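You operate a simulated robot arm through the tools that you are given. There is no shell and no other tool. Be economical: measure what you need, move in short steps, check, and stop when the job is done.

The job below is to be done with a simulated robot arm. You get a single attempt, and the scene is never put back.

TASK
Close down: stirrer off, blue and white dials to 10 ml, lid on the jar, teal-ring beaker off the mat.
Fine: stand the beaker on the stirrer's plate. Set down upright: teal-ring beaker.

Only the result counts: the job must be done as asked and must still hold three seconds after the hand-in. Knocking over, shifting, dropping, spilling or breaking anything else fails it. Lids that push on must go on centred and level and be pressed home; caps that screw on are set level and turned clockwise until they are tight.

THE ROBOT
A 7-joint arm with a two-finger parallel gripper, fixed in place. Base frame: the origin is at the foot of the arm, x ahead of it, y to its left, z up; the work surface is at about z = 0. Lengths are in mm, angles in rad, forces in N, time in s.
With the tool pointing down near the work surface it reaches from about 240 to 620 mm from the base axis. Its first joint turns from -1.152 to 1.152 rad. Payload 2.6 kg.
The tool frame sits at the grasp point between the pads (the TCP): z along the fingers, y along the line on which they close. The tips reach 30 mm beyond it. Largest opening 94 mm; finger width 28, thickness 10; the body of the gripper, 50 by 96 mm, starts 55 mm behind the TCP.
Orientation is told as [roll, pitch, yaw] about the base's x, y, z axes, in that order, counted from this pose: with the fingers straight down and closing along the base's y, the tool's x points along the base's -x, its y along +y and its z along -z.

THE INTERFACE
- The arm moves only by the tool apply_moves. Its argument "series" is a list of rows, each a list of 3 entries, a list of its own where there are three numbers: the shift along the base's x, y, z in mm, then the turn, a rotation vector about the base's x, y, z in rad, then the finger opening in mm, from 0 to 94. In form: [[[tx, ty, tz], [ax, ay, az], claw], ...]. A call has 1 to 10 rows; each row shifts and turns the commanded pose from where the row before left it. A row lasts 0.2 s, in which the tool goes at most 50 mm and 0.15 rad; a call with a longer step from one row to the next is refused whole, and so is a gripper value outside its range. A pose out of reach is approached as far as the arm can. The call stops where the force on the tool passes 80 N (or 10 N more than at its start, if that is more) or the arm is blocked; 0.2 s more then pass. Each finger travels about 72 mm/s and halts on what it meets, pressing with about 23 N; the grip force reading is that of the motor and also rises with nothing between the fingers. The clock runs only during rows and for 0.2 s after the last one: add rows that do not move to give the fingers time. It gives the time, the measured TCP pose, the force on the tool (base axes), the opening and the grip force at its end, in the units of the frame above (readings bear some noise), with the torque about the TCP (base axes, N m) and any sound that the robot's microphone picked up.
- Cameras (640 x 400 px; columns grow to the right, rows downward): "scene" is fixed at [57.1, 461.5, 556.6]; the picture's right is [-0.45, -0.89, 0.00], its down [-0.57, 0.29, -0.77] and it looks along [0.68, -0.35, -0.64] (base axes); focal length 261 px, centre (320, 200). "wrist" rides on the gripper at [76, 14, -103] in the tool frame; the picture's right is [-0.18, 0.98, 0.00], its down [-0.75, -0.14, -0.64] and it looks along [-0.63, -0.12, 0.77] (tool axes); focal length 243 px, centre (320, 200). There is no depth. A picture from a camera that has moved, and an enlarged one, comes with that camera's place and axes in the base frame and with its lens.
- capture(camera): a new picture of that camera. The clock stands still meanwhile.
- enlarge(camera, box): a new picture of the part [left, top, right, bottom] of that camera's present view, enlarged. The clock stands still meanwhile.
- hand_in(): hands the job in; it is judged then, once.

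Work in short steps. Places have to be worked out from the pictures, the camera data and where the tool is seen: move nearer, look again, correct. Check each grasp and each placing, and mend what went wrong. You have 120 turns and 84 pictures in all, those below and enlarged ones among them. Open the gripper and draw the arm clear of the work before you hand the job in, unless the task says otherwise; then end with one line.

The tools are called after "Request:" as name(argument=value, ...) on one line, values as JSON. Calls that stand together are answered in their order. apply_moves: Moves the arm, as the interface text tells. Its arguments: {"type":"object","properties":{"series":{"type":"array","items":{"type":"array"}}},"required":["series"]} The other tools are called the same way: capture (camera) takes a picture; enlarge (camera, box) takes an enlarged picture of a part of a camera's view; hand_in () hands the job in.

At the start:

```text
time: 0.0
position: [274.5, 243.1, 390.8]
tcp_rot: [0.002, -0.002, 0.0]
contact_force: [0.9, -0.3, 0.3]
ft_torque: [0.0, 0.02, -0.01]
width: 94.1
grip_force: 0.0
```

scene: 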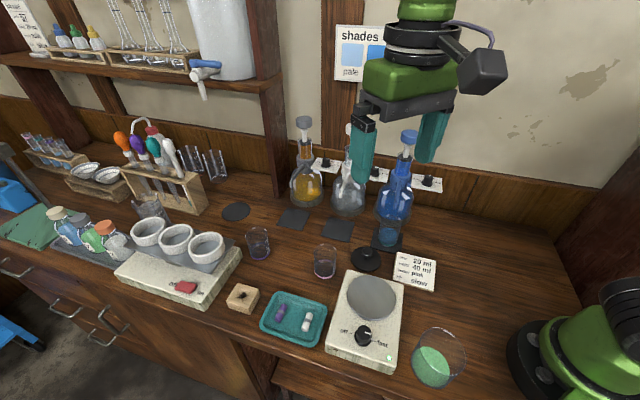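
wrist: 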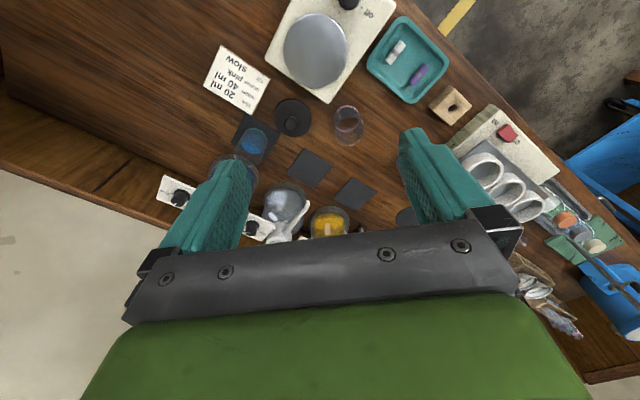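

I start by looking closely at the relevant parts of the scene: the stirrer, the dispensers/dials, the beakers and the lid.

Request:
enlarge(camera="scene", box=[220, 220, 480, 390])

Request:
enlarge(camera="scene", box=[270, 100, 470, 225])

Request:
enlarge(camera="scene", box=[30, 110, 270, 310])

```text
2.35 times, centred on (350, 305) of scene
camera zoom: at [57.1, 461.5, 556.6], right [-0.45, -0.89, 0.0], down [-0.57, 0.29, -0.77], along [0.68, -0.35, -0.64], focal length 615 px, centre (249, -47)
```

zoom: 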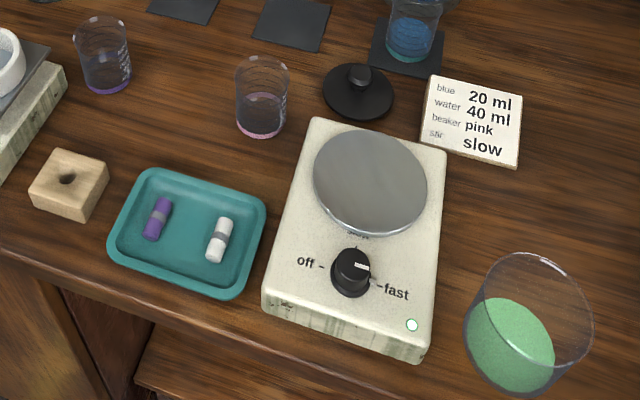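

```text
3.20 times, centred on (370, 162) of scene
camera zoom: at [57.1, 461.5, 556.6], right [-0.45, -0.89, 0.0], down [-0.57, 0.29, -0.77], along [0.68, -0.35, -0.64], focal length 836 px, centre (160, 320)
```

zoom: 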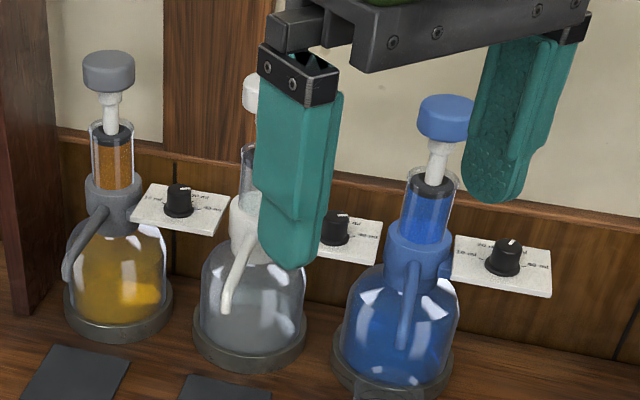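

```text
2.00 times, centred on (150, 210) of scene
camera zoom: at [57.1, 461.5, 556.6], right [-0.45, -0.89, 0.0], down [-0.57, 0.29, -0.77], along [0.68, -0.35, -0.64], focal length 522 px, centre (660, 180)
```

zoom: 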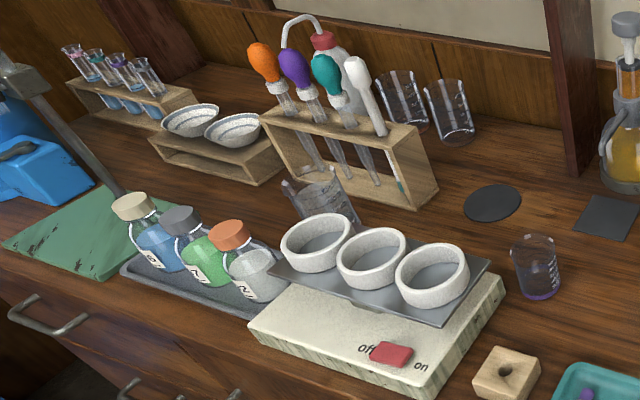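

The teal-ring beaker appears to be the one with blue contents on the mat before the blue dispenser; the black lid lies right of it. I move the arm towards the middle at height to look at dispensers and dials.

Request:
apply_moves(series=[[[5, -45, 0], [0, 0, 0], 94], [[5, -45, 0], [0, 0, 0], 94], [[5, -45, 0], [0, 0, 0], 94], [[5, -45, 0], [0, 0, 0], 94], [[5, -43, 0], [0, 0, 0], 94]])

Request:
capture(camera="wrist")

Request:
capture(camera="scene")

```text
time: 1.2
position: [298.7, 19.2, 392.7]
tcp_rot: [-0.001, -0.001, 0.002]
contact_force: [0.3, -0.5, 0.5]
ft_torque: [0.01, 0.05, -0.01]
width: 93.9
grip_force: 0.2
```

```text
78 pictures are left
camera wrist: at [221.7, 33.2, 495.2], right [0.18, 0.98, 0.0], down [0.75, -0.14, 0.64], along [0.63, -0.12, -0.77], focal length 243 px, centre (320, 200)
```

wrist: 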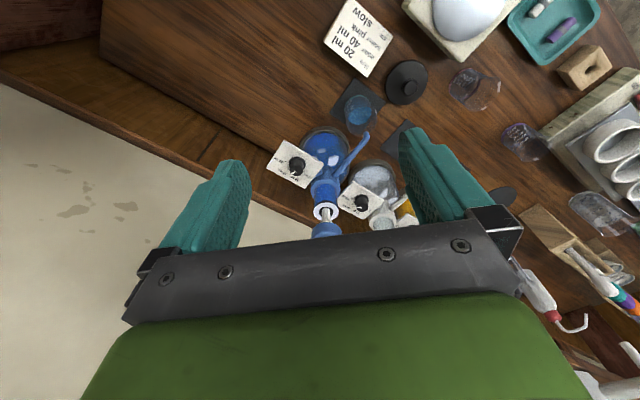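

```text
77 pictures are left
```

scene: 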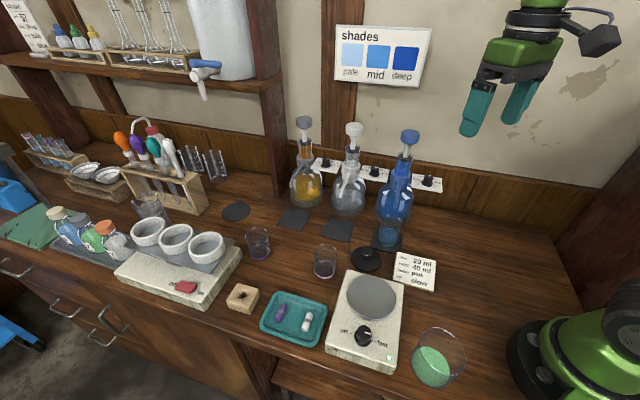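

Triangulating gives the blue dial near (425,-46,150) and the white dial near (527,50,150). I enlarge to read their scales and pointers.

Request:
enlarge(camera="wrist", box=[260, 120, 420, 240])

Request:
enlarge(camera="scene", box=[340, 120, 460, 200])

Request:
enlarge(camera="scene", box=[320, 200, 480, 300])

```text
3.33 times, centred on (340, 180) of wrist
camera zoom: at [221.7, 33.2, 495.2], right [0.18, 0.98, 0.0], down [0.75, -0.14, 0.64], along [0.63, -0.12, -0.77], focal length 809 px, centre (253, 267)
```

zoom: 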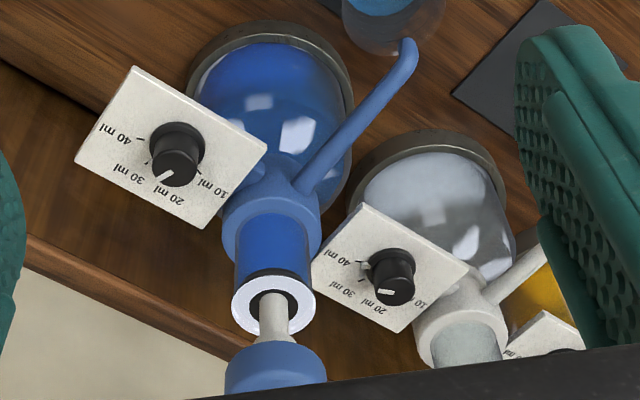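

```text
5.00 times, centred on (400, 160) of scene
camera zoom: at [57.1, 461.5, 556.6], right [-0.45, -0.89, 0.0], down [-0.57, 0.29, -0.77], along [0.68, -0.35, -0.64], focal length 1306 px, centre (-80, 400)
```

zoom: 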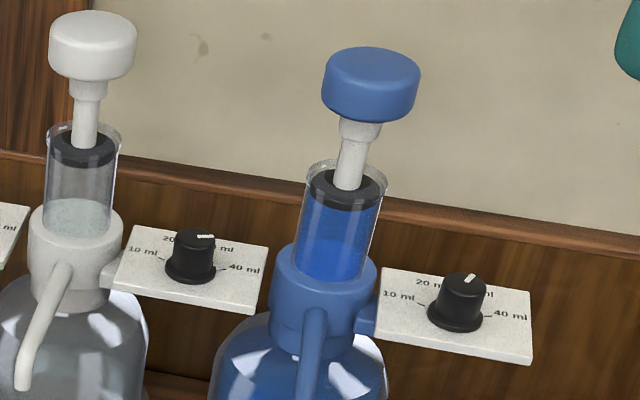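

```text
4.00 times, centred on (400, 250) of scene
camera zoom: at [57.1, 461.5, 556.6], right [-0.45, -0.89, 0.0], down [-0.57, 0.29, -0.77], along [0.68, -0.35, -0.64], focal length 1045 px, centre (0, 0)
```

zoom: 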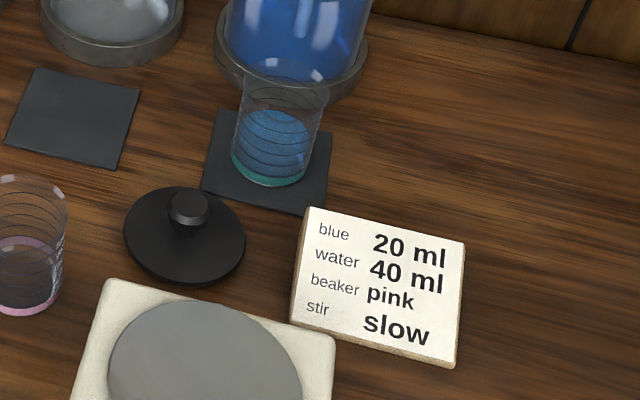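

Dials are horizontal plates with upright knobs; scale 10→40 runs clockwise from above, so both need a counter-clockwise turn. Next I survey the stirrer, lid and jar from the wrist.

Request:
apply_moves(series=[[[-16.5, 26.8, -10], [0, 0, 0.15], 94], [[-16.5, 26.8, -10], [0, 0, 0.15], 94], [[-16.5, 26.8, -10], [0, 0, 0.15], 94], [[-16.5, 26.8, -10], [0, 0, 0.15], 94], [[-16.5, 26.8, -10], [0, 0, 0.15], 94], [[-16.5, 26.8, -10], [0, 0, 0.15], 94]])

Request:
capture(camera="wrist")

```text
time: 2.6
position: [200.6, 180.7, 330.3]
tcp_rot: [0.0, -0.001, 0.901]
contact_force: [-0.1, 0.2, -0.3]
ft_torque: [0.01, 0.0, -0.04]
width: 94.3
grip_force: 0.0
```

```text
73 pictures are left
camera wrist: at [139.9, 129.4, 434.4], right [-0.66, 0.75, 0.0], down [0.58, 0.5, 0.64], along [0.48, 0.42, -0.77], focal length 243 px, centre (320, 200)
```

wrist: 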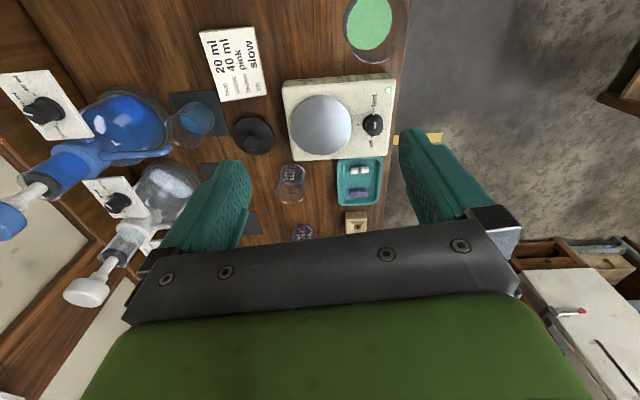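

The view is now aligned with the bench. I enlarge for accurate pixel positions of stirrer knob, lid, beaker and jar.

Request:
enlarge(camera="wrist", box=[270, 0, 430, 100])

Request:
enlarge(camera="wrist", box=[270, 70, 430, 170])

Request:
enlarge(camera="wrist", box=[150, 70, 310, 170])

Request:
enlarge(camera="scene", box=[320, 260, 480, 400])

```text
4.00 times, centred on (350, 50) of wrist
camera zoom: at [139.9, 129.4, 434.4], right [-0.66, 0.75, 0.0], down [0.58, 0.5, 0.64], along [0.48, 0.42, -0.77], focal length 970 px, centre (200, 800)
```

zoom: 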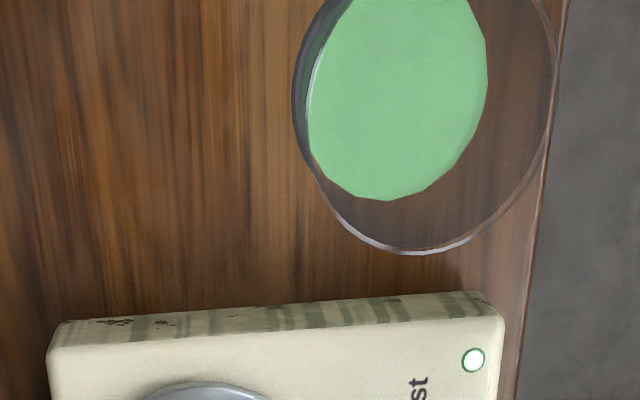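

```text
4.00 times, centred on (350, 120) of wrist
camera zoom: at [139.9, 129.4, 434.4], right [-0.66, 0.75, 0.0], down [0.58, 0.5, 0.64], along [0.48, 0.42, -0.77], focal length 970 px, centre (200, 520)
```

zoom: 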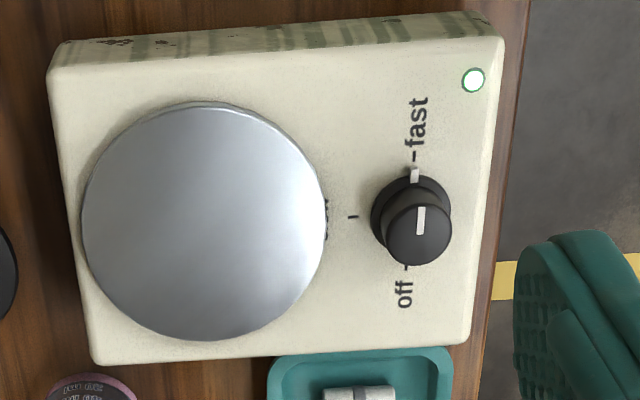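

```text
4.00 times, centred on (230, 120) of wrist
camera zoom: at [139.9, 129.4, 434.4], right [-0.66, 0.75, 0.0], down [0.58, 0.5, 0.64], along [0.48, 0.42, -0.77], focal length 970 px, centre (680, 520)
```

zoom: 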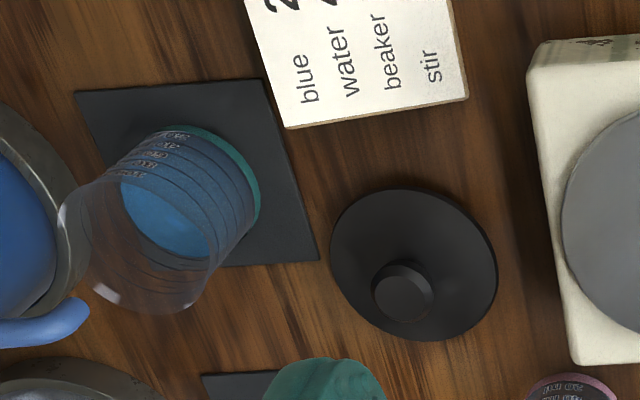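

```text
2.86 times, centred on (400, 330) of scene
camera zoom: at [57.1, 461.5, 556.6], right [-0.45, -0.89, 0.0], down [-0.57, 0.29, -0.77], along [0.68, -0.35, -0.64], focal length 746 px, centre (91, -171)
```

zoom: 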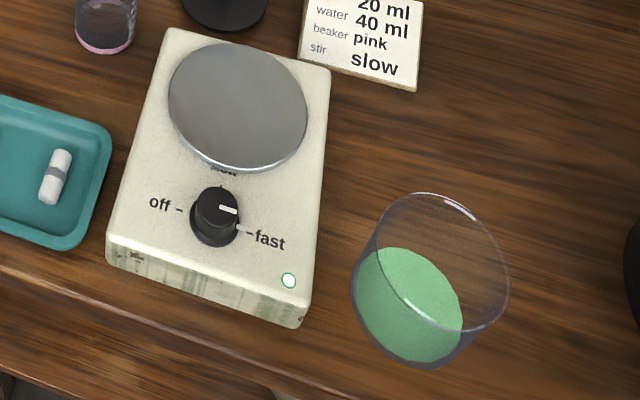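

Stirrer knob top is estimated at about (203,295,74), pointing to "fast"; "off" lies about 180° counter-clockwise. I move above it at yaw ≈0.15 and look.

Request:
apply_moves(series=[[[0.5, 22.8, -36], [0, 0, -0.15], 94], [[0.5, 22.8, -36], [0, 0, -0.15], 94], [[0.5, 22.8, -36], [0, 0, -0.15], 80], [[0.5, 22.8, -36], [0, 0, -0.15], 70], [[0.5, 22.8, -36], [0, 0, -0.15], 60]])

Request:
capture(camera="wrist")

Request:
enlarge(camera="scene", box=[280, 220, 480, 400])

```text
time: 3.8
position: [202.2, 295.3, 152.9]
tcp_rot: [-0.002, -0.001, 0.15]
contact_force: [0.0, 0.3, -0.8]
ft_torque: [0.03, 0.01, 0.04]
width: 60.1
grip_force: 0.2
```

```text
68 pictures are left
camera wrist: at [123.4, 298.4, 254.6], right [0.04, 1.0, 0.0], down [0.77, -0.03, 0.64], along [0.64, -0.02, -0.77], focal length 243 px, centre (320, 200)
```

wrist: 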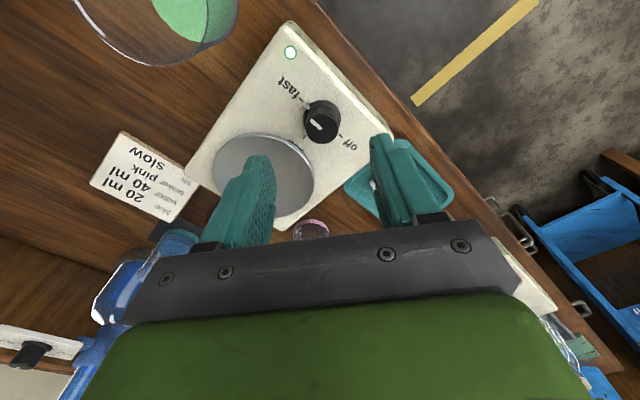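

```text
2.22 times, centred on (380, 310) of scene
camera zoom: at [57.1, 461.5, 556.6], right [-0.45, -0.89, 0.0], down [-0.57, 0.29, -0.77], along [0.68, -0.35, -0.64], focal length 580 px, centre (187, -44)
```

zoom: 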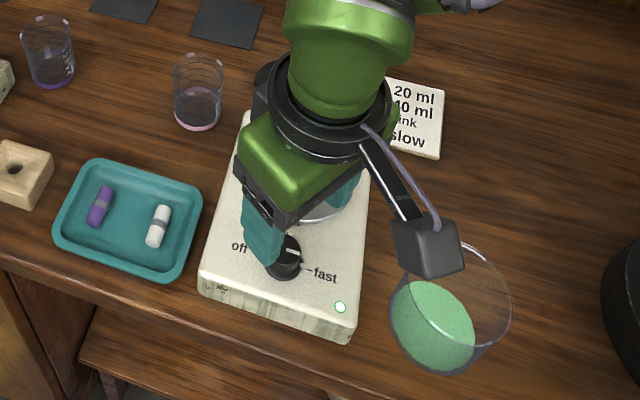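

The knob looks a bit nearer the base than the scene estimate; I enlarge to fix its position.

Request:
enlarge(camera="wrist", box=[250, 70, 410, 170])

```text
4.00 times, centred on (330, 120) of wrist
camera zoom: at [123.4, 298.4, 254.6], right [0.04, 1.0, 0.0], down [0.77, -0.03, 0.64], along [0.64, -0.02, -0.77], focal length 970 px, centre (280, 520)
```

zoom: 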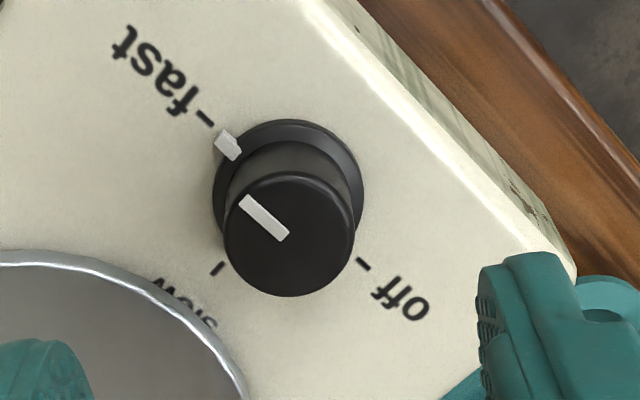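

Knob axis at about (201.5,297), top z≈72, panel z≈53. I go down to TCP z≈90, straddling it, and close.

Request:
apply_moves(series=[[[-0.7, 1.7, -30], [0, 0, 0], 60], [[0, 0, -33], [0, 0, 0], 60], [[0, 0, 0], [0, 0, 0], 20], [[0, 0, 0], [0, 0, 0], 20], [[0, 0, 0], [0, 0, 0], 20]])

Request:
enlarge(camera="wrist", box=[220, 20, 420, 220])

```text
time: 5.0
position: [201.6, 295.8, 88.5]
tcp_rot: [0.0, -0.002, 0.153]
contact_force: [0.5, 4.2, -7.6]
ft_torque: [-0.18, -0.76, 0.0]
width: 25.7
grip_force: 45.4
```

```text
2.00 times, centred on (320, 120) of wrist
camera zoom: at [123.0, 299.8, 191.4], right [0.03, 1.0, 0.0], down [0.77, -0.03, 0.64], along [0.64, -0.02, -0.77], focal length 485 px, centre (320, 360)
```

zoom: 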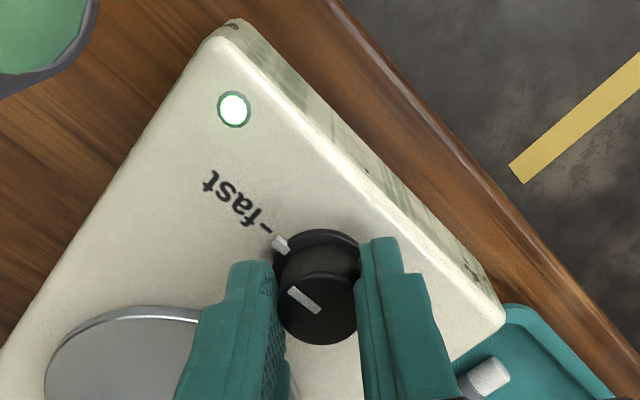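

Knob gripped (25.7 mm). I turn it counter-clockwise by 1.35 rad.

Request:
apply_moves(series=[[[0, 0, 1], [0, 0, 0.15], 20], [[0, 0, 0], [0, 0, 0.15], 20], [[0, 0, 0], [0, 0, 0.15], 20], [[0, 0, 0], [0, 0, 0.15], 20], [[0, 0, 0], [0, 0, 0.15], 20], [[0, 0, 0], [0, 0, 0.15], 20], [[0, 0, 0], [0, 0, 0.15], 20], [[0, 0, 0], [0, 0, 0.15], 20], [[0, 0, 0], [0, 0, 0.15], 20]])

Request:
enlarge(camera="wrist", box=[220, 20, 420, 220])

```text
time: 7.0
position: [203.6, 294.9, 88.9]
tcp_rot: [-0.003, 0.004, 1.497]
contact_force: [23.1, -7.5, -30.6]
ft_torque: [0.02, -0.16, -0.05]
width: 25.4
grip_force: 45.3
```

```text
2.00 times, centred on (320, 120) of wrist
camera zoom: at [182.8, 220.4, 191.9], right [-0.97, 0.26, 0.0], down [0.2, 0.74, 0.64], along [0.17, 0.62, -0.77], focal length 485 px, centre (320, 360)
```

zoom: 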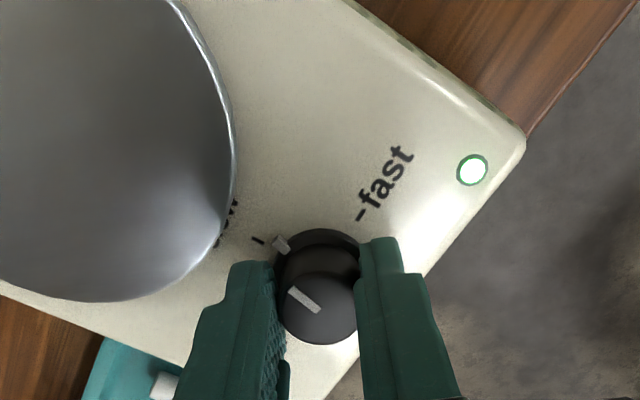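

Turned to about "slow" with some side force; I shift the command by 2 mm to relieve it and keep turning.

Request:
apply_moves(series=[[[2, -2, 1], [0, 0, 0.15], 20], [[0, 0, 0], [0, 0, 0.15], 20], [[0, 0, 0], [0, 0, 0.15], 20], [[0, 0, 0], [0, 0, 0.15], 20], [[0, 0, 0], [0, 0, 0.15], 20], [[0, 0, 0], [0, 0, 0.15], 20], [[0, 0, 0], [0, 0, 0.15], 20], [[0, 0, 0], [0, 0, 0.15], 20], [[0, 0, 0], [0, 0, 0.15], 20]])

Request:
enlarge(camera="wrist", box=[220, 20, 420, 220])

```text
time: 9.0
position: [206.7, 296.7, 90.0]
tcp_rot: [-0.015, 0.007, 2.857]
contact_force: [31.4, 25.5, -28.6]
ft_torque: [0.11, -0.44, -0.07]
width: 25.7
grip_force: 44.7
```

```text
2.00 times, centred on (320, 120) of wrist
camera zoom: at [273.5, 260.4, 193.9], right [-0.45, -0.89, -0.01], down [-0.69, 0.34, 0.64], along [-0.57, 0.3, -0.77], focal length 485 px, centre (320, 360)
```

zoom: 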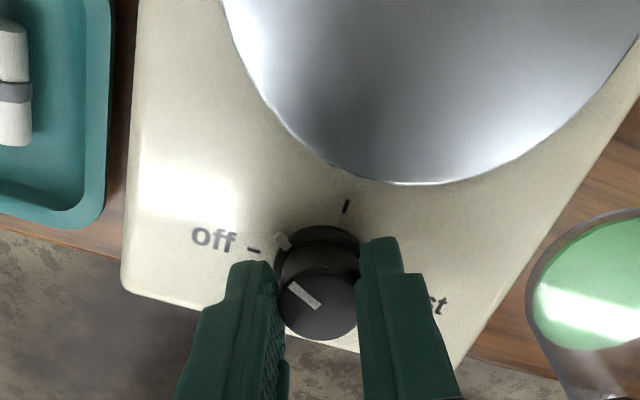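

About 25° remain to "off". I relieve the side force (shift to the measured position) and turn 0.45 rad more.

Request:
apply_moves(series=[[[1.5, 1, 0], [0, 0, 0.0], 20], [[1.0, 1, 0], [0, 0, 0.15], 20], [[0, 0, 0], [0, 0, 0.15], 20], [[0, 0, 0], [0, 0, 0.12], 20]])

Request:
enlarge(camera="wrist", box=[220, 20, 420, 220])

```text
time: 10.0
position: [207.3, 298.4, 91.4]
tcp_rot: [-0.004, 0.001, -3.011]
contact_force: [10.8, 6.9, 12.6]
ft_torque: [0.03, -1.37, -0.03]
width: 25.6
grip_force: 45.9
```

```text
2.00 times, centred on (320, 120) of wrist
camera zoom: at [282.6, 293.2, 193.9], right [-0.05, -1.0, 0.0], down [-0.77, 0.04, 0.64], along [-0.64, 0.04, -0.77], focal length 485 px, centre (320, 360)
```

zoom: 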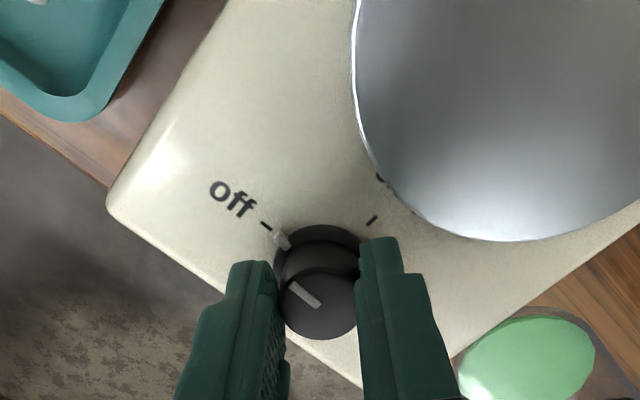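

Pointer is aligned with "off". I open and lift away, then check.

Request:
apply_moves(series=[[[0, 0, 0], [0, 0, 0], 60], [[0, 0, 0], [0, 0, 0], 60], [[0, 0, 40], [0, 0, -0.15], 60], [[0, 0, 50], [0, 0, -0.15], 60], [[10, -30, 40], [0, 0, -0.15], 60], [[10, -40, 20], [0, 0, -0.15], 60], [[10, -40, 20], [0, 0, -0.15], 60], [[0, 0, 0], [0, 0, -0.15], 60]])

Request:
enlarge(camera="scene", box=[320, 260, 480, 400])

```text
refused: row 5 steps farther than a row can; nothing moved
```

```text
2.86 times, centred on (400, 330) of scene
camera zoom: at [57.0, 461.5, 556.7], right [-0.45, -0.89, 0.0], down [-0.57, 0.29, -0.77], along [0.68, -0.35, -0.64], focal length 746 px, centre (91, -171)
```

zoom: 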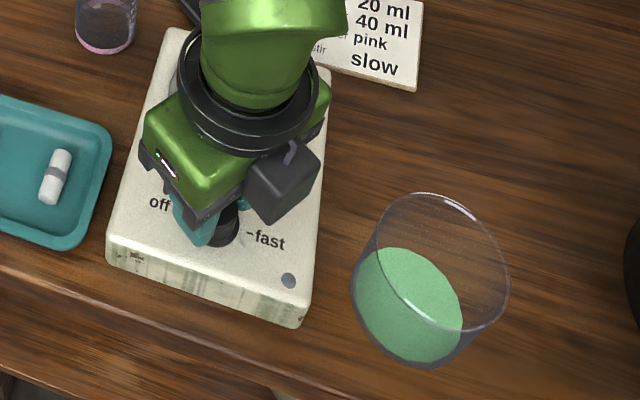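

Nothing moved (step too long), but the lamp is off and the stirrer hasn't shifted. I repeat with shorter steps.

Request:
apply_moves(series=[[[0, 0, 0], [0, 0, 0], 60], [[0, 0, 0], [0, 0, 0], 60], [[0, 0, 40], [0, 0, -0.15], 60], [[0, 0, 45], [0, 0, -0.15], 60], [[0, 0, 45], [0, 0, -0.15], 60], [[10, -40, 20], [0, 0, -0.15], 94], [[10, -40, 20], [0, 0, -0.15], 94], [[10, -40, 0], [0, 0, -0.15], 94], [[10, -40, 0], [0, 0, -0.15], 94]])

Request:
enlarge(camera="scene", box=[320, 200, 480, 400])

```text
time: 12.0
position: [246.2, 133.9, 260.5]
tcp_rot: [-0.001, 0.0, 2.216]
contact_force: [0.4, -0.7, -0.3]
ft_torque: [0.02, 0.02, -0.01]
width: 93.9
grip_force: 0.0
```

```text
2.00 times, centred on (400, 300) of scene
camera zoom: at [57.1, 461.5, 556.6], right [-0.45, -0.89, 0.0], down [-0.57, 0.29, -0.77], along [0.68, -0.35, -0.64], focal length 522 px, centre (160, 0)
```

zoom: 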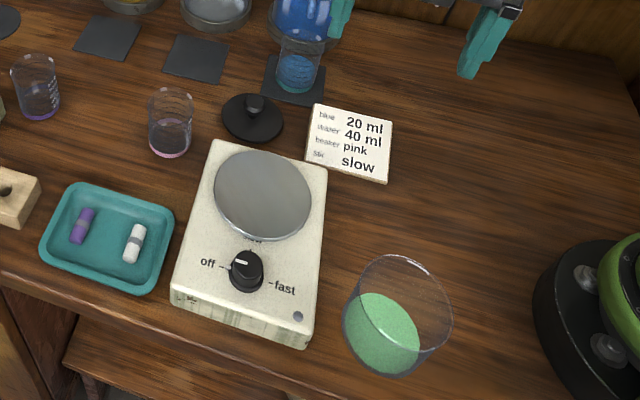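

Stirrer is off. Now I check the jar: its rim seems near (117,197,76), close to the inner reach limit, so I test how well the arm gets above it.

Request:
apply_moves(series=[[[-16, 8, 0], [0, 0, -0.15], 94], [[-16, 8, 0], [0, 0, -0.15], 94], [[-16, 8, 0], [0, 0, -0.15], 94], [[-16, 8, -10], [0, 0, -0.15], 94], [[-16, 8, -10], [0, 0, -0.15], 94], [[-16, 8, -10], [0, 0, -0.15], 94], [[-16, 8, -10], [0, 0, -0.15], 94], [[-17, 7, -20], [0, 0, -0.15], 94]])

Request:
capture(camera="wrist")

Request:
capture(camera="scene")

```text
time: 13.8
position: [117.5, 199.1, 200.4]
tcp_rot: [-0.001, -0.001, 1.02]
contact_force: [-1.1, 0.5, 0.3]
ft_torque: [0.01, 0.02, -0.03]
width: 93.8
grip_force: 0.1
```

```text
59 pictures are left
camera wrist: at [63.5, 142.4, 302.8], right [-0.74, 0.67, 0.0], down [0.52, 0.57, 0.64], along [0.43, 0.48, -0.77], focal length 243 px, centre (320, 200)
```

wrist: 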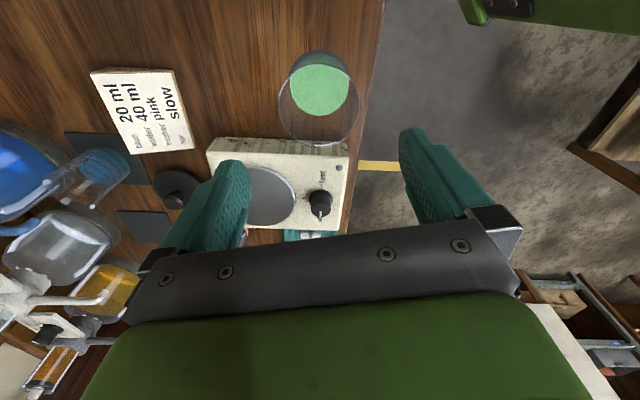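

```text
58 pictures are left
```

scene: 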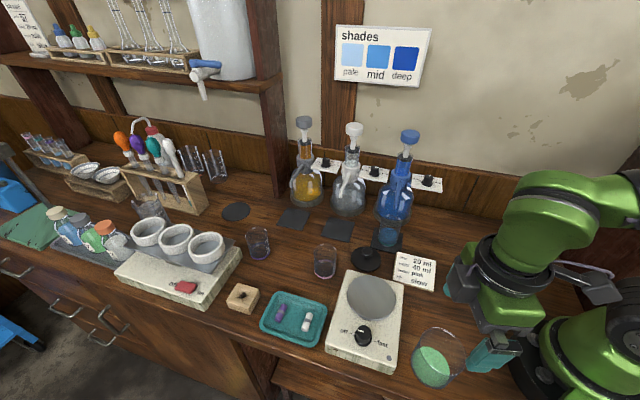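

Reach is fine at this height. I enlarge the jar for rim position and structure.

Request:
enlarge(camera="wrist", box=[250, 30, 390, 160])

Request:
enlarge(camera="scene", box=[390, 310, 510, 400])

```text
3.08 times, centred on (320, 95) of wrist
camera zoom: at [63.5, 142.4, 302.8], right [-0.74, 0.67, 0.0], down [0.52, 0.57, 0.64], along [0.43, 0.48, -0.77], focal length 746 px, centre (320, 523)
```

zoom: 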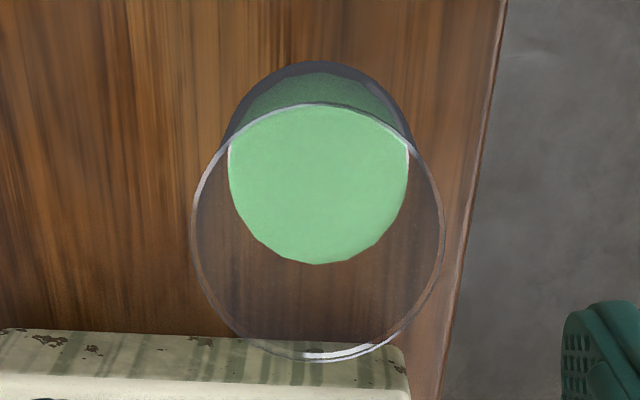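

```text
4.44 times, centred on (450, 355) of scene
camera zoom: at [57.1, 461.5, 556.6], right [-0.45, -0.89, 0.0], down [-0.57, 0.29, -0.77], along [0.68, -0.35, -0.64], focal length 1161 px, centre (-258, -489)
```

zoom: 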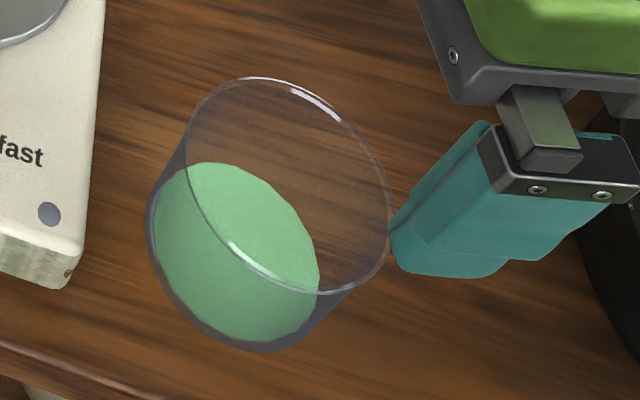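

Jar rim: centre ≈(117,199.5), diameter ≈76, height ≈80; the lid is ≈79 across with its knob top at about (372,167,41). I go above the lid to look closer.

Request:
apply_moves(series=[[[42, -5, 5], [0, 0, -0.1], 94], [[42, -5, 0], [0, 0, -0.1], 80], [[42, -6, 0], [0, 0, -0.1], 60], [[42, -5, -15], [0, 0, -0.1], 60], [[43, -6, -15], [0, 0, -0.1], 60], [[43, -5, -25], [0, 0, 0], 60]])

Request:
capture(camera="wrist")

```text
time: 15.2
position: [372.9, 168.1, 150.1]
tcp_rot: [0.0, 0.0, 0.519]
contact_force: [-0.3, -0.2, 0.0]
ft_torque: [0.0, -0.03, -0.02]
width: 59.8
grip_force: 0.0
```

```text
55 pictures are left
camera wrist: at [298.0, 142.4, 253.0], right [-0.33, 0.94, 0.0], down [0.72, 0.25, 0.64], along [0.61, 0.21, -0.77], focal length 243 px, centre (320, 200)
```

wrist: 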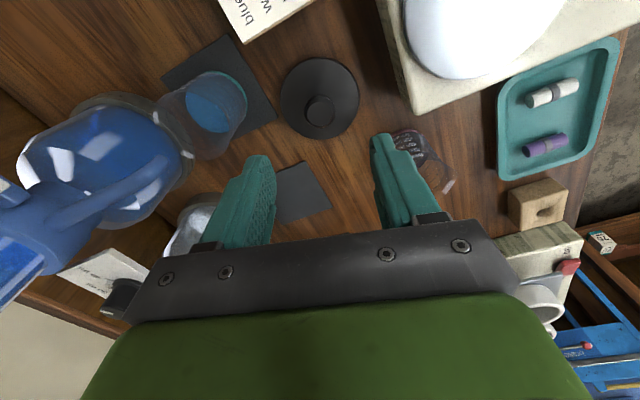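

Knob appears about 4 mm nearer the base than the TCP. I shift (-4,-1.5), descend to z≈85 and look again.

Request:
apply_moves(series=[[[-4, -1.5, -30], [0, 0, 0], 60], [[0, 0, -35], [0, 0, 0], 60]])

Request:
enlarge(camera="wrist", box=[220, 20, 420, 220])

```text
time: 15.8
position: [366.5, 166.3, 86.0]
tcp_rot: [0.0, -0.001, 0.518]
contact_force: [0.3, 1.5, 0.4]
ft_torque: [-0.02, -0.04, 0.01]
width: 60.3
grip_force: 0.1
```

```text
2.00 times, centred on (320, 120) of wrist
camera zoom: at [293.0, 139.9, 187.9], right [-0.33, 0.94, 0.0], down [0.72, 0.25, 0.64], along [0.61, 0.21, -0.77], focal length 485 px, centre (320, 360)
```

zoom: 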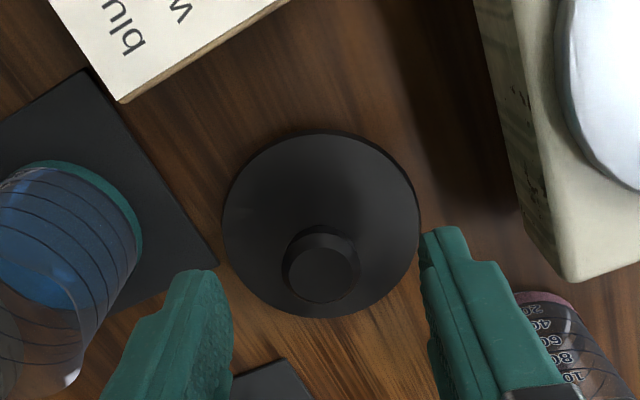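

Estimates put the lid's axis 3–6 mm farther out than the TCP. I shift forward 4 mm, go down to TCP z≈56 and close on the knob.

Request:
apply_moves(series=[[[3.8, 1.3, -15], [0, 0, 0], 60], [[0, 0, -14], [0, 0, 0], 60], [[0, 0, 0], [0, 0, 0], 15], [[0, 0, 0], [0, 0, 0], 15], [[0, 0, 0], [0, 0, 0], 15]])

Request:
enlarge(camera="wrist", box=[220, 20, 420, 220])

Request:
enlarge(camera="scene", box=[300, 160, 460, 300])

```text
time: 17.0
position: [369.9, 166.8, 55.5]
tcp_rot: [0.0, 0.0, 0.519]
contact_force: [0.3, 0.9, 0.4]
ft_torque: [0.0, 0.01, 0.02]
width: 26.3
grip_force: 23.2
```

```text
2.00 times, centred on (320, 120) of wrist
camera zoom: at [296.8, 141.2, 158.6], right [-0.33, 0.94, 0.0], down [0.72, 0.25, 0.64], along [0.61, 0.21, -0.77], focal length 485 px, centre (320, 360)
```

zoom: 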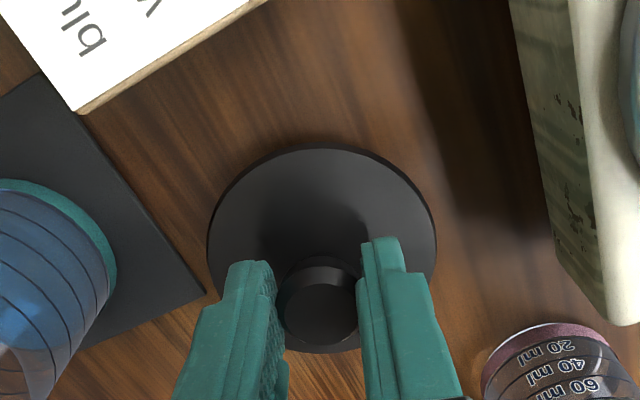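

```text
2.86 times, centred on (380, 230) of scene
camera zoom: at [57.1, 461.5, 556.6], right [-0.45, -0.89, 0.0], down [-0.57, 0.29, -0.77], along [0.68, -0.35, -0.64], focal length 746 px, centre (149, 114)
```

zoom: 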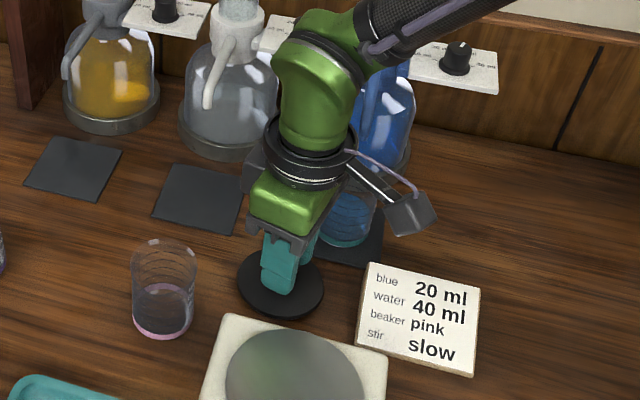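

Knob is held (26.3 mm). I lift it straight up and check.

Request:
apply_moves(series=[[[0, 0, 20], [0, 0, 0], 15], [[0, 0, 40], [0, 0, 0], 15], [[0, 0, 45], [0, 0, 0], 15], [[0, 0, 40], [0, 0, 0], 15]])

Request:
enlarge(camera="wrist", box=[220, 20, 420, 220])

Request:
enlarge(camera="scene", box=[300, 160, 460, 300])

```text
time: 18.0
position: [370.1, 167.0, 200.6]
tcp_rot: [0.0, -0.001, 0.52]
contact_force: [0.2, -0.4, -0.8]
ft_torque: [0.01, 0.03, 0.01]
width: 26.5
grip_force: 22.7
```

```text
2.00 times, centred on (320, 120) of wrist
camera zoom: at [296.5, 141.6, 304.5], right [-0.33, 0.94, 0.0], down [0.72, 0.25, 0.64], along [0.61, 0.21, -0.77], focal length 485 px, centre (320, 360)
```

zoom: 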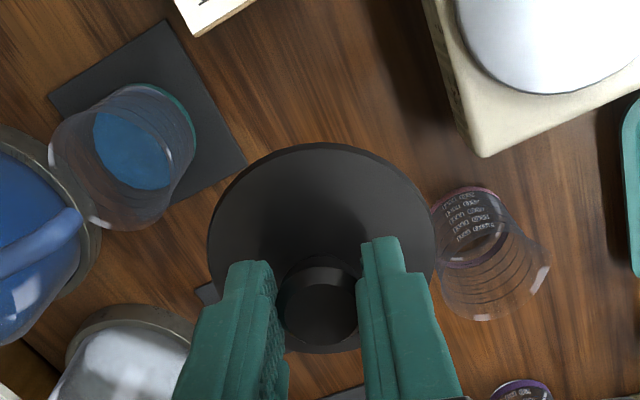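

```text
2.86 times, centred on (380, 230) of scene
camera zoom: at [57.1, 461.5, 556.6], right [-0.45, -0.89, 0.0], down [-0.57, 0.29, -0.77], along [0.68, -0.35, -0.64], focal length 746 px, centre (149, 114)
```

zoom: 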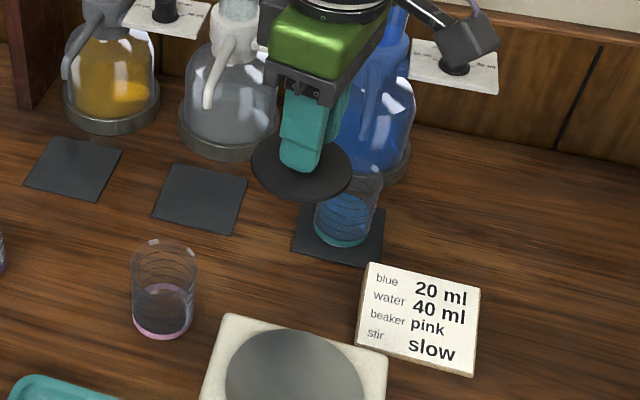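

Lid is level in the grip, disk about 45 mm below the TCP. I carry it to above the jar at z≈190.

Request:
apply_moves(series=[[[-42, 5, 0], [0, 0, 0.06], 15], [[-43, 5, 0], [0, 0, 0.06], 15], [[-43, 5, 0], [0, 0, 0.06], 15], [[-43, 5, 0], [0, 0, 0.06], 15], [[-42, 5, -5], [0, 0, 0.07], 15], [[-42, 6, -5], [0, 0, 0.07], 15]])

Request:
capture(camera="wrist")

Request:
enlarge(camera="scene", box=[380, 260, 540, 400])

```text
time: 19.4
position: [114.9, 198.7, 190.2]
tcp_rot: [0.0, -0.002, 0.902]
contact_force: [-0.7, 0.2, -0.6]
ft_torque: [0.0, 0.0, -0.01]
width: 26.3
grip_force: 22.7
```

```text
49 pictures are left
camera wrist: at [55.5, 147.0, 293.8], right [-0.66, 0.76, 0.0], down [0.58, 0.5, 0.64], along [0.48, 0.42, -0.77], focal length 243 px, centre (320, 200)
```

wrist: 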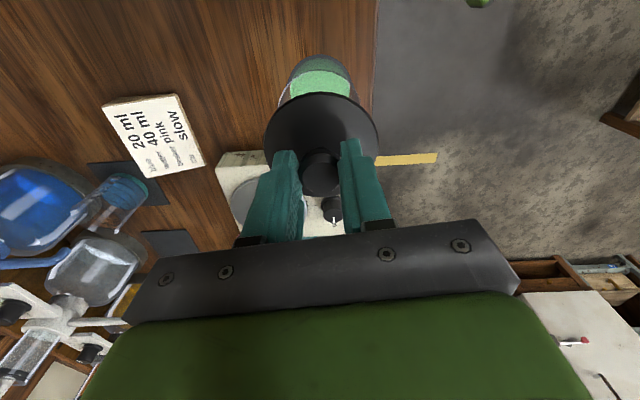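

```text
2.86 times, centred on (460, 330) of scene
camera zoom: at [57.1, 461.5, 556.6], right [-0.45, -0.89, 0.0], down [-0.57, 0.29, -0.77], along [0.68, -0.35, -0.64], focal length 746 px, centre (-80, -171)
```

zoom: 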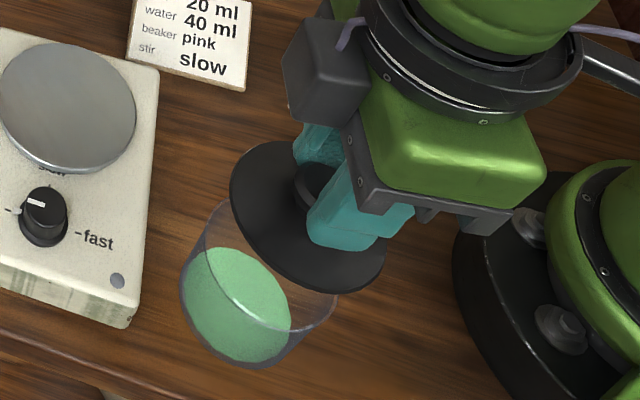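

I lower to z≈152 (disk ~25 mm over the rim) and compare lid and rim in both views.

Request:
apply_moves(series=[[[0, 0, -20], [0, 0, 0], 15], [[0, 0, -18], [0, 0, 0], 15], [[0, 0, 0], [0, 0, 0], 15]])

Request:
enlarge(camera="wrist", box=[250, 30, 390, 220])

Request:
enlarge(camera="scene", box=[400, 300, 500, 400])

```text
time: 20.2
position: [116.6, 199.6, 153.7]
tcp_rot: [0.0, 0.001, 0.898]
contact_force: [-0.3, -0.2, -0.3]
ft_torque: [0.02, 0.01, -0.01]
width: 26.3
grip_force: 23.2
```

```text
2.11 times, centred on (320, 125) of wrist
camera zoom: at [56.3, 147.4, 255.6], right [-0.66, 0.76, 0.0], down [0.58, 0.5, 0.64], along [0.48, 0.42, -0.77], focal length 511 px, centre (320, 358)
```

zoom: 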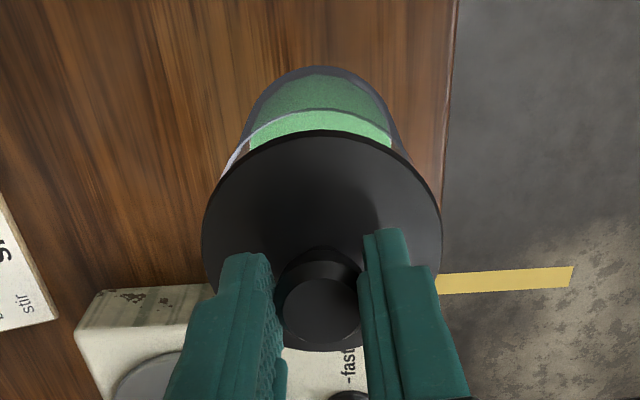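

```text
4.00 times, centred on (450, 350) of scene
camera zoom: at [57.1, 461.5, 556.6], right [-0.45, -0.89, 0.0], down [-0.57, 0.29, -0.77], along [0.68, -0.35, -0.64], focal length 1045 px, centre (-200, -400)
```

zoom: 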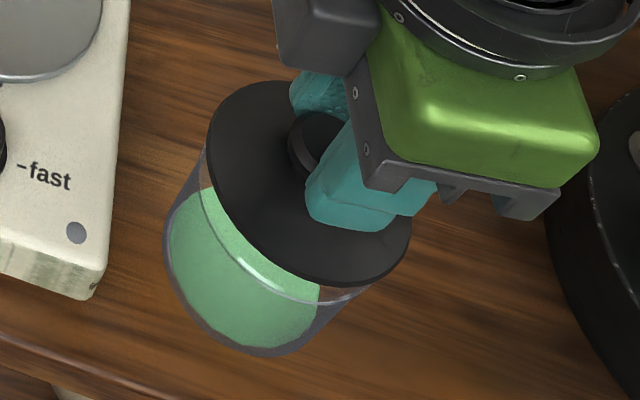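

Lid and rim look nearly concentric; rim is about 1.5–2 mm towards −y. I shift (0.5,−1.7) and lower to z≈138, then compare again.

Request:
apply_moves(series=[[[0.5, -1.7, -7], [0, 0, 0], 15], [[0, 0, -7], [0, 0, 0], 15], [[0, 0, 0], [0, 0, 0], 15]])

Request:
enlarge(camera="wrist", box=[260, 40, 380, 140])

Request:
enlarge(camera="scene", box=[400, 300, 500, 400])

```text
time: 21.0
position: [117.5, 196.5, 139.2]
tcp_rot: [0.0, 0.001, 0.9]
contact_force: [-0.5, -0.7, -1.1]
ft_torque: [0.01, 0.0, -0.01]
width: 26.0
grip_force: 23.0
```

```text
4.00 times, centred on (320, 90) of wrist
camera zoom: at [57.1, 145.7, 242.1], right [-0.66, 0.76, 0.0], down [0.58, 0.5, 0.64], along [0.48, 0.42, -0.77], focal length 970 px, centre (320, 640)
```

zoom: 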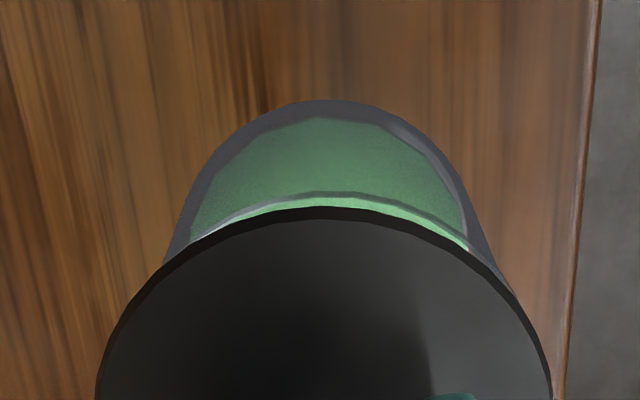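

```text
4.00 times, centred on (450, 350) of scene
camera zoom: at [57.1, 461.5, 556.6], right [-0.45, -0.89, 0.0], down [-0.57, 0.29, -0.77], along [0.68, -0.35, -0.64], focal length 1045 px, centre (-200, -400)
```

zoom: 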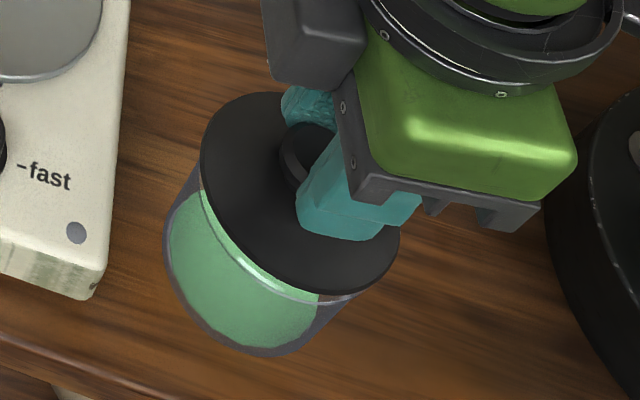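

Now the rim is ~1 mm to the other side; I shift back (−0.5,+0.9) and lower gently to feel the contact.

Request:
apply_moves(series=[[[-0.5, 0.9, -2], [0, 0, 0], 15], [[0, 0, -2], [0, 0, 0], 15], [[0, 0, -2], [0, 0, 0], 15]])

Request:
enlarge(camera="wrist", box=[260, 40, 380, 140])

```text
time: 21.8
position: [115.7, 197.3, 132.6]
tcp_rot: [-0.001, 0.0, 0.902]
contact_force: [-0.1, -0.6, -0.6]
ft_torque: [0.0, 0.0, 0.01]
width: 26.2
grip_force: 23.0
```

```text
4.00 times, centred on (320, 90) of wrist
camera zoom: at [56.3, 146.8, 236.3], right [-0.66, 0.76, 0.0], down [0.58, 0.5, 0.64], along [0.48, 0.42, -0.77], focal length 970 px, centre (320, 640)
```

zoom: 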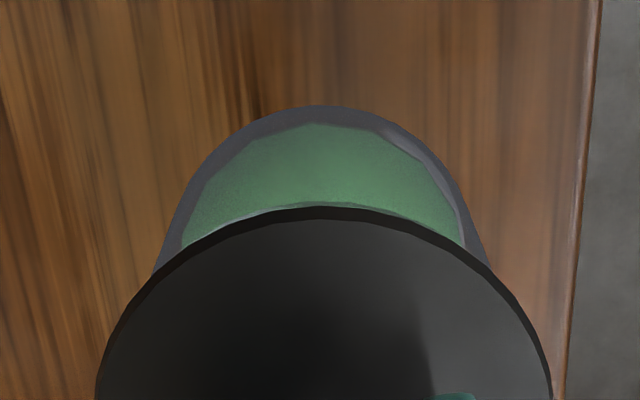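

Rim is now just hidden under the lid edge and symmetric. I continue down in 1.5 mm steps.

Request:
apply_moves(series=[[[0, 0, -1.5], [0, 0, 0], 15], [[0, 0, -1.5], [0, 0, 0], 15], [[0, 0, -1.5], [0, 0, 0], 15]])

Request:
enlarge(camera="scene", box=[400, 300, 500, 400])

```text
time: 22.6
position: [117.8, 198.1, 130.1]
tcp_rot: [0.0, -0.003, 0.899]
contact_force: [-0.5, -0.1, 20.1]
ft_torque: [0.11, -0.13, -0.09]
width: 26.3
grip_force: 22.3
```

```text
4.00 times, centred on (450, 350) of scene
camera zoom: at [57.1, 461.5, 556.7], right [-0.45, -0.89, 0.0], down [-0.57, 0.29, -0.77], along [0.68, -0.35, -0.64], focal length 1045 px, centre (-200, -400)
```

zoom: 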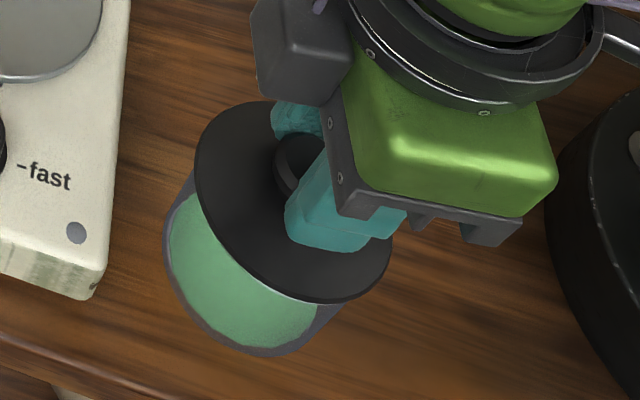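

Contact with 20 N and small torque. I press further to see whether it goes home.

Request:
apply_moves(series=[[[0, 0, -1.5], [0, 0, 0], 15], [[0, 0, -1.5], [0, 0, 0], 15]])

Request:
enlarge(camera="wrist", box=[260, 40, 380, 140])

```text
time: 23.2
position: [116.2, 197.8, 125.6]
tcp_rot: [-0.001, -0.001, 0.9]
contact_force: [2.3, 1.7, 20.6]
ft_torque: [0.12, -0.11, -0.04]
width: 26.2
grip_force: 22.9
```

```text
4.00 times, centred on (320, 90) of wrist
camera zoom: at [56.8, 147.0, 228.7], right [-0.66, 0.75, 0.0], down [0.58, 0.5, 0.64], along [0.49, 0.42, -0.77], focal length 970 px, centre (320, 640)
```

zoom: 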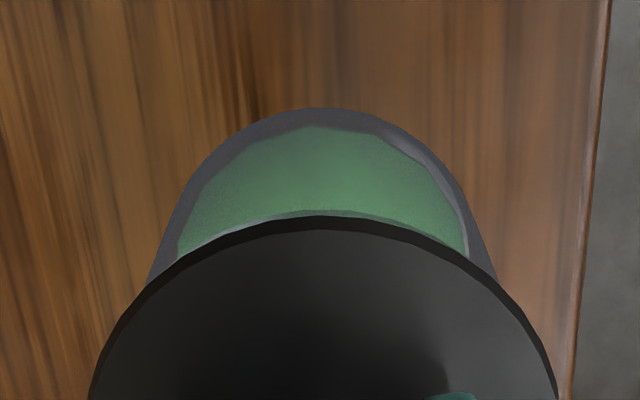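

Force stays at 20 N while the lid edge rises relative to the camera: the knob is slipping in the fingers. I release, lift, and inspect the lid's seat before pressing from above.

Request:
apply_moves(series=[[[0, 0, 3], [0, 0, 0], 15], [[0, 0, 0], [0, 0, 0], 50], [[0, 0, 0], [0, 0, 0], 50], [[0, 0, 30], [0, 0, 0], 50], [[0, 0, 40], [0, 0, 0], 50]])

Request:
enlarge(camera="wrist", box=[250, 30, 390, 160])

Request:
enlarge(camera="scene", box=[400, 300, 500, 400])

```text
time: 24.4
position: [115.6, 197.6, 199.8]
tcp_rot: [-0.001, -0.001, 0.899]
contact_force: [0.2, 0.2, 0.7]
ft_torque: [-0.01, 0.01, 0.01]
width: 50.0
grip_force: 0.0
```

```text
3.08 times, centred on (320, 95) of wrist
camera zoom: at [56.0, 146.8, 302.6], right [-0.66, 0.75, 0.0], down [0.58, 0.5, 0.64], along [0.48, 0.42, -0.77], focal length 746 px, centre (320, 523)
```

zoom: 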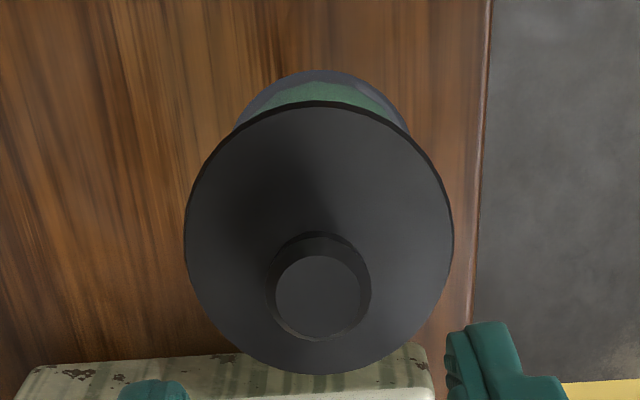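

```text
4.00 times, centred on (450, 350) of scene
camera zoom: at [57.1, 461.5, 556.6], right [-0.45, -0.89, 0.0], down [-0.57, 0.29, -0.77], along [0.68, -0.35, -0.64], focal length 1045 px, centre (-200, -400)
```

zoom: 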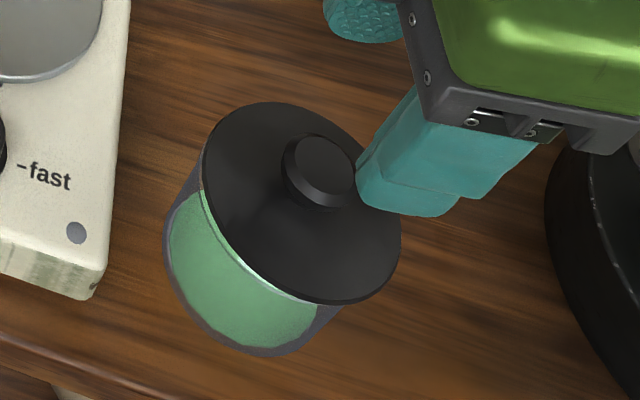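

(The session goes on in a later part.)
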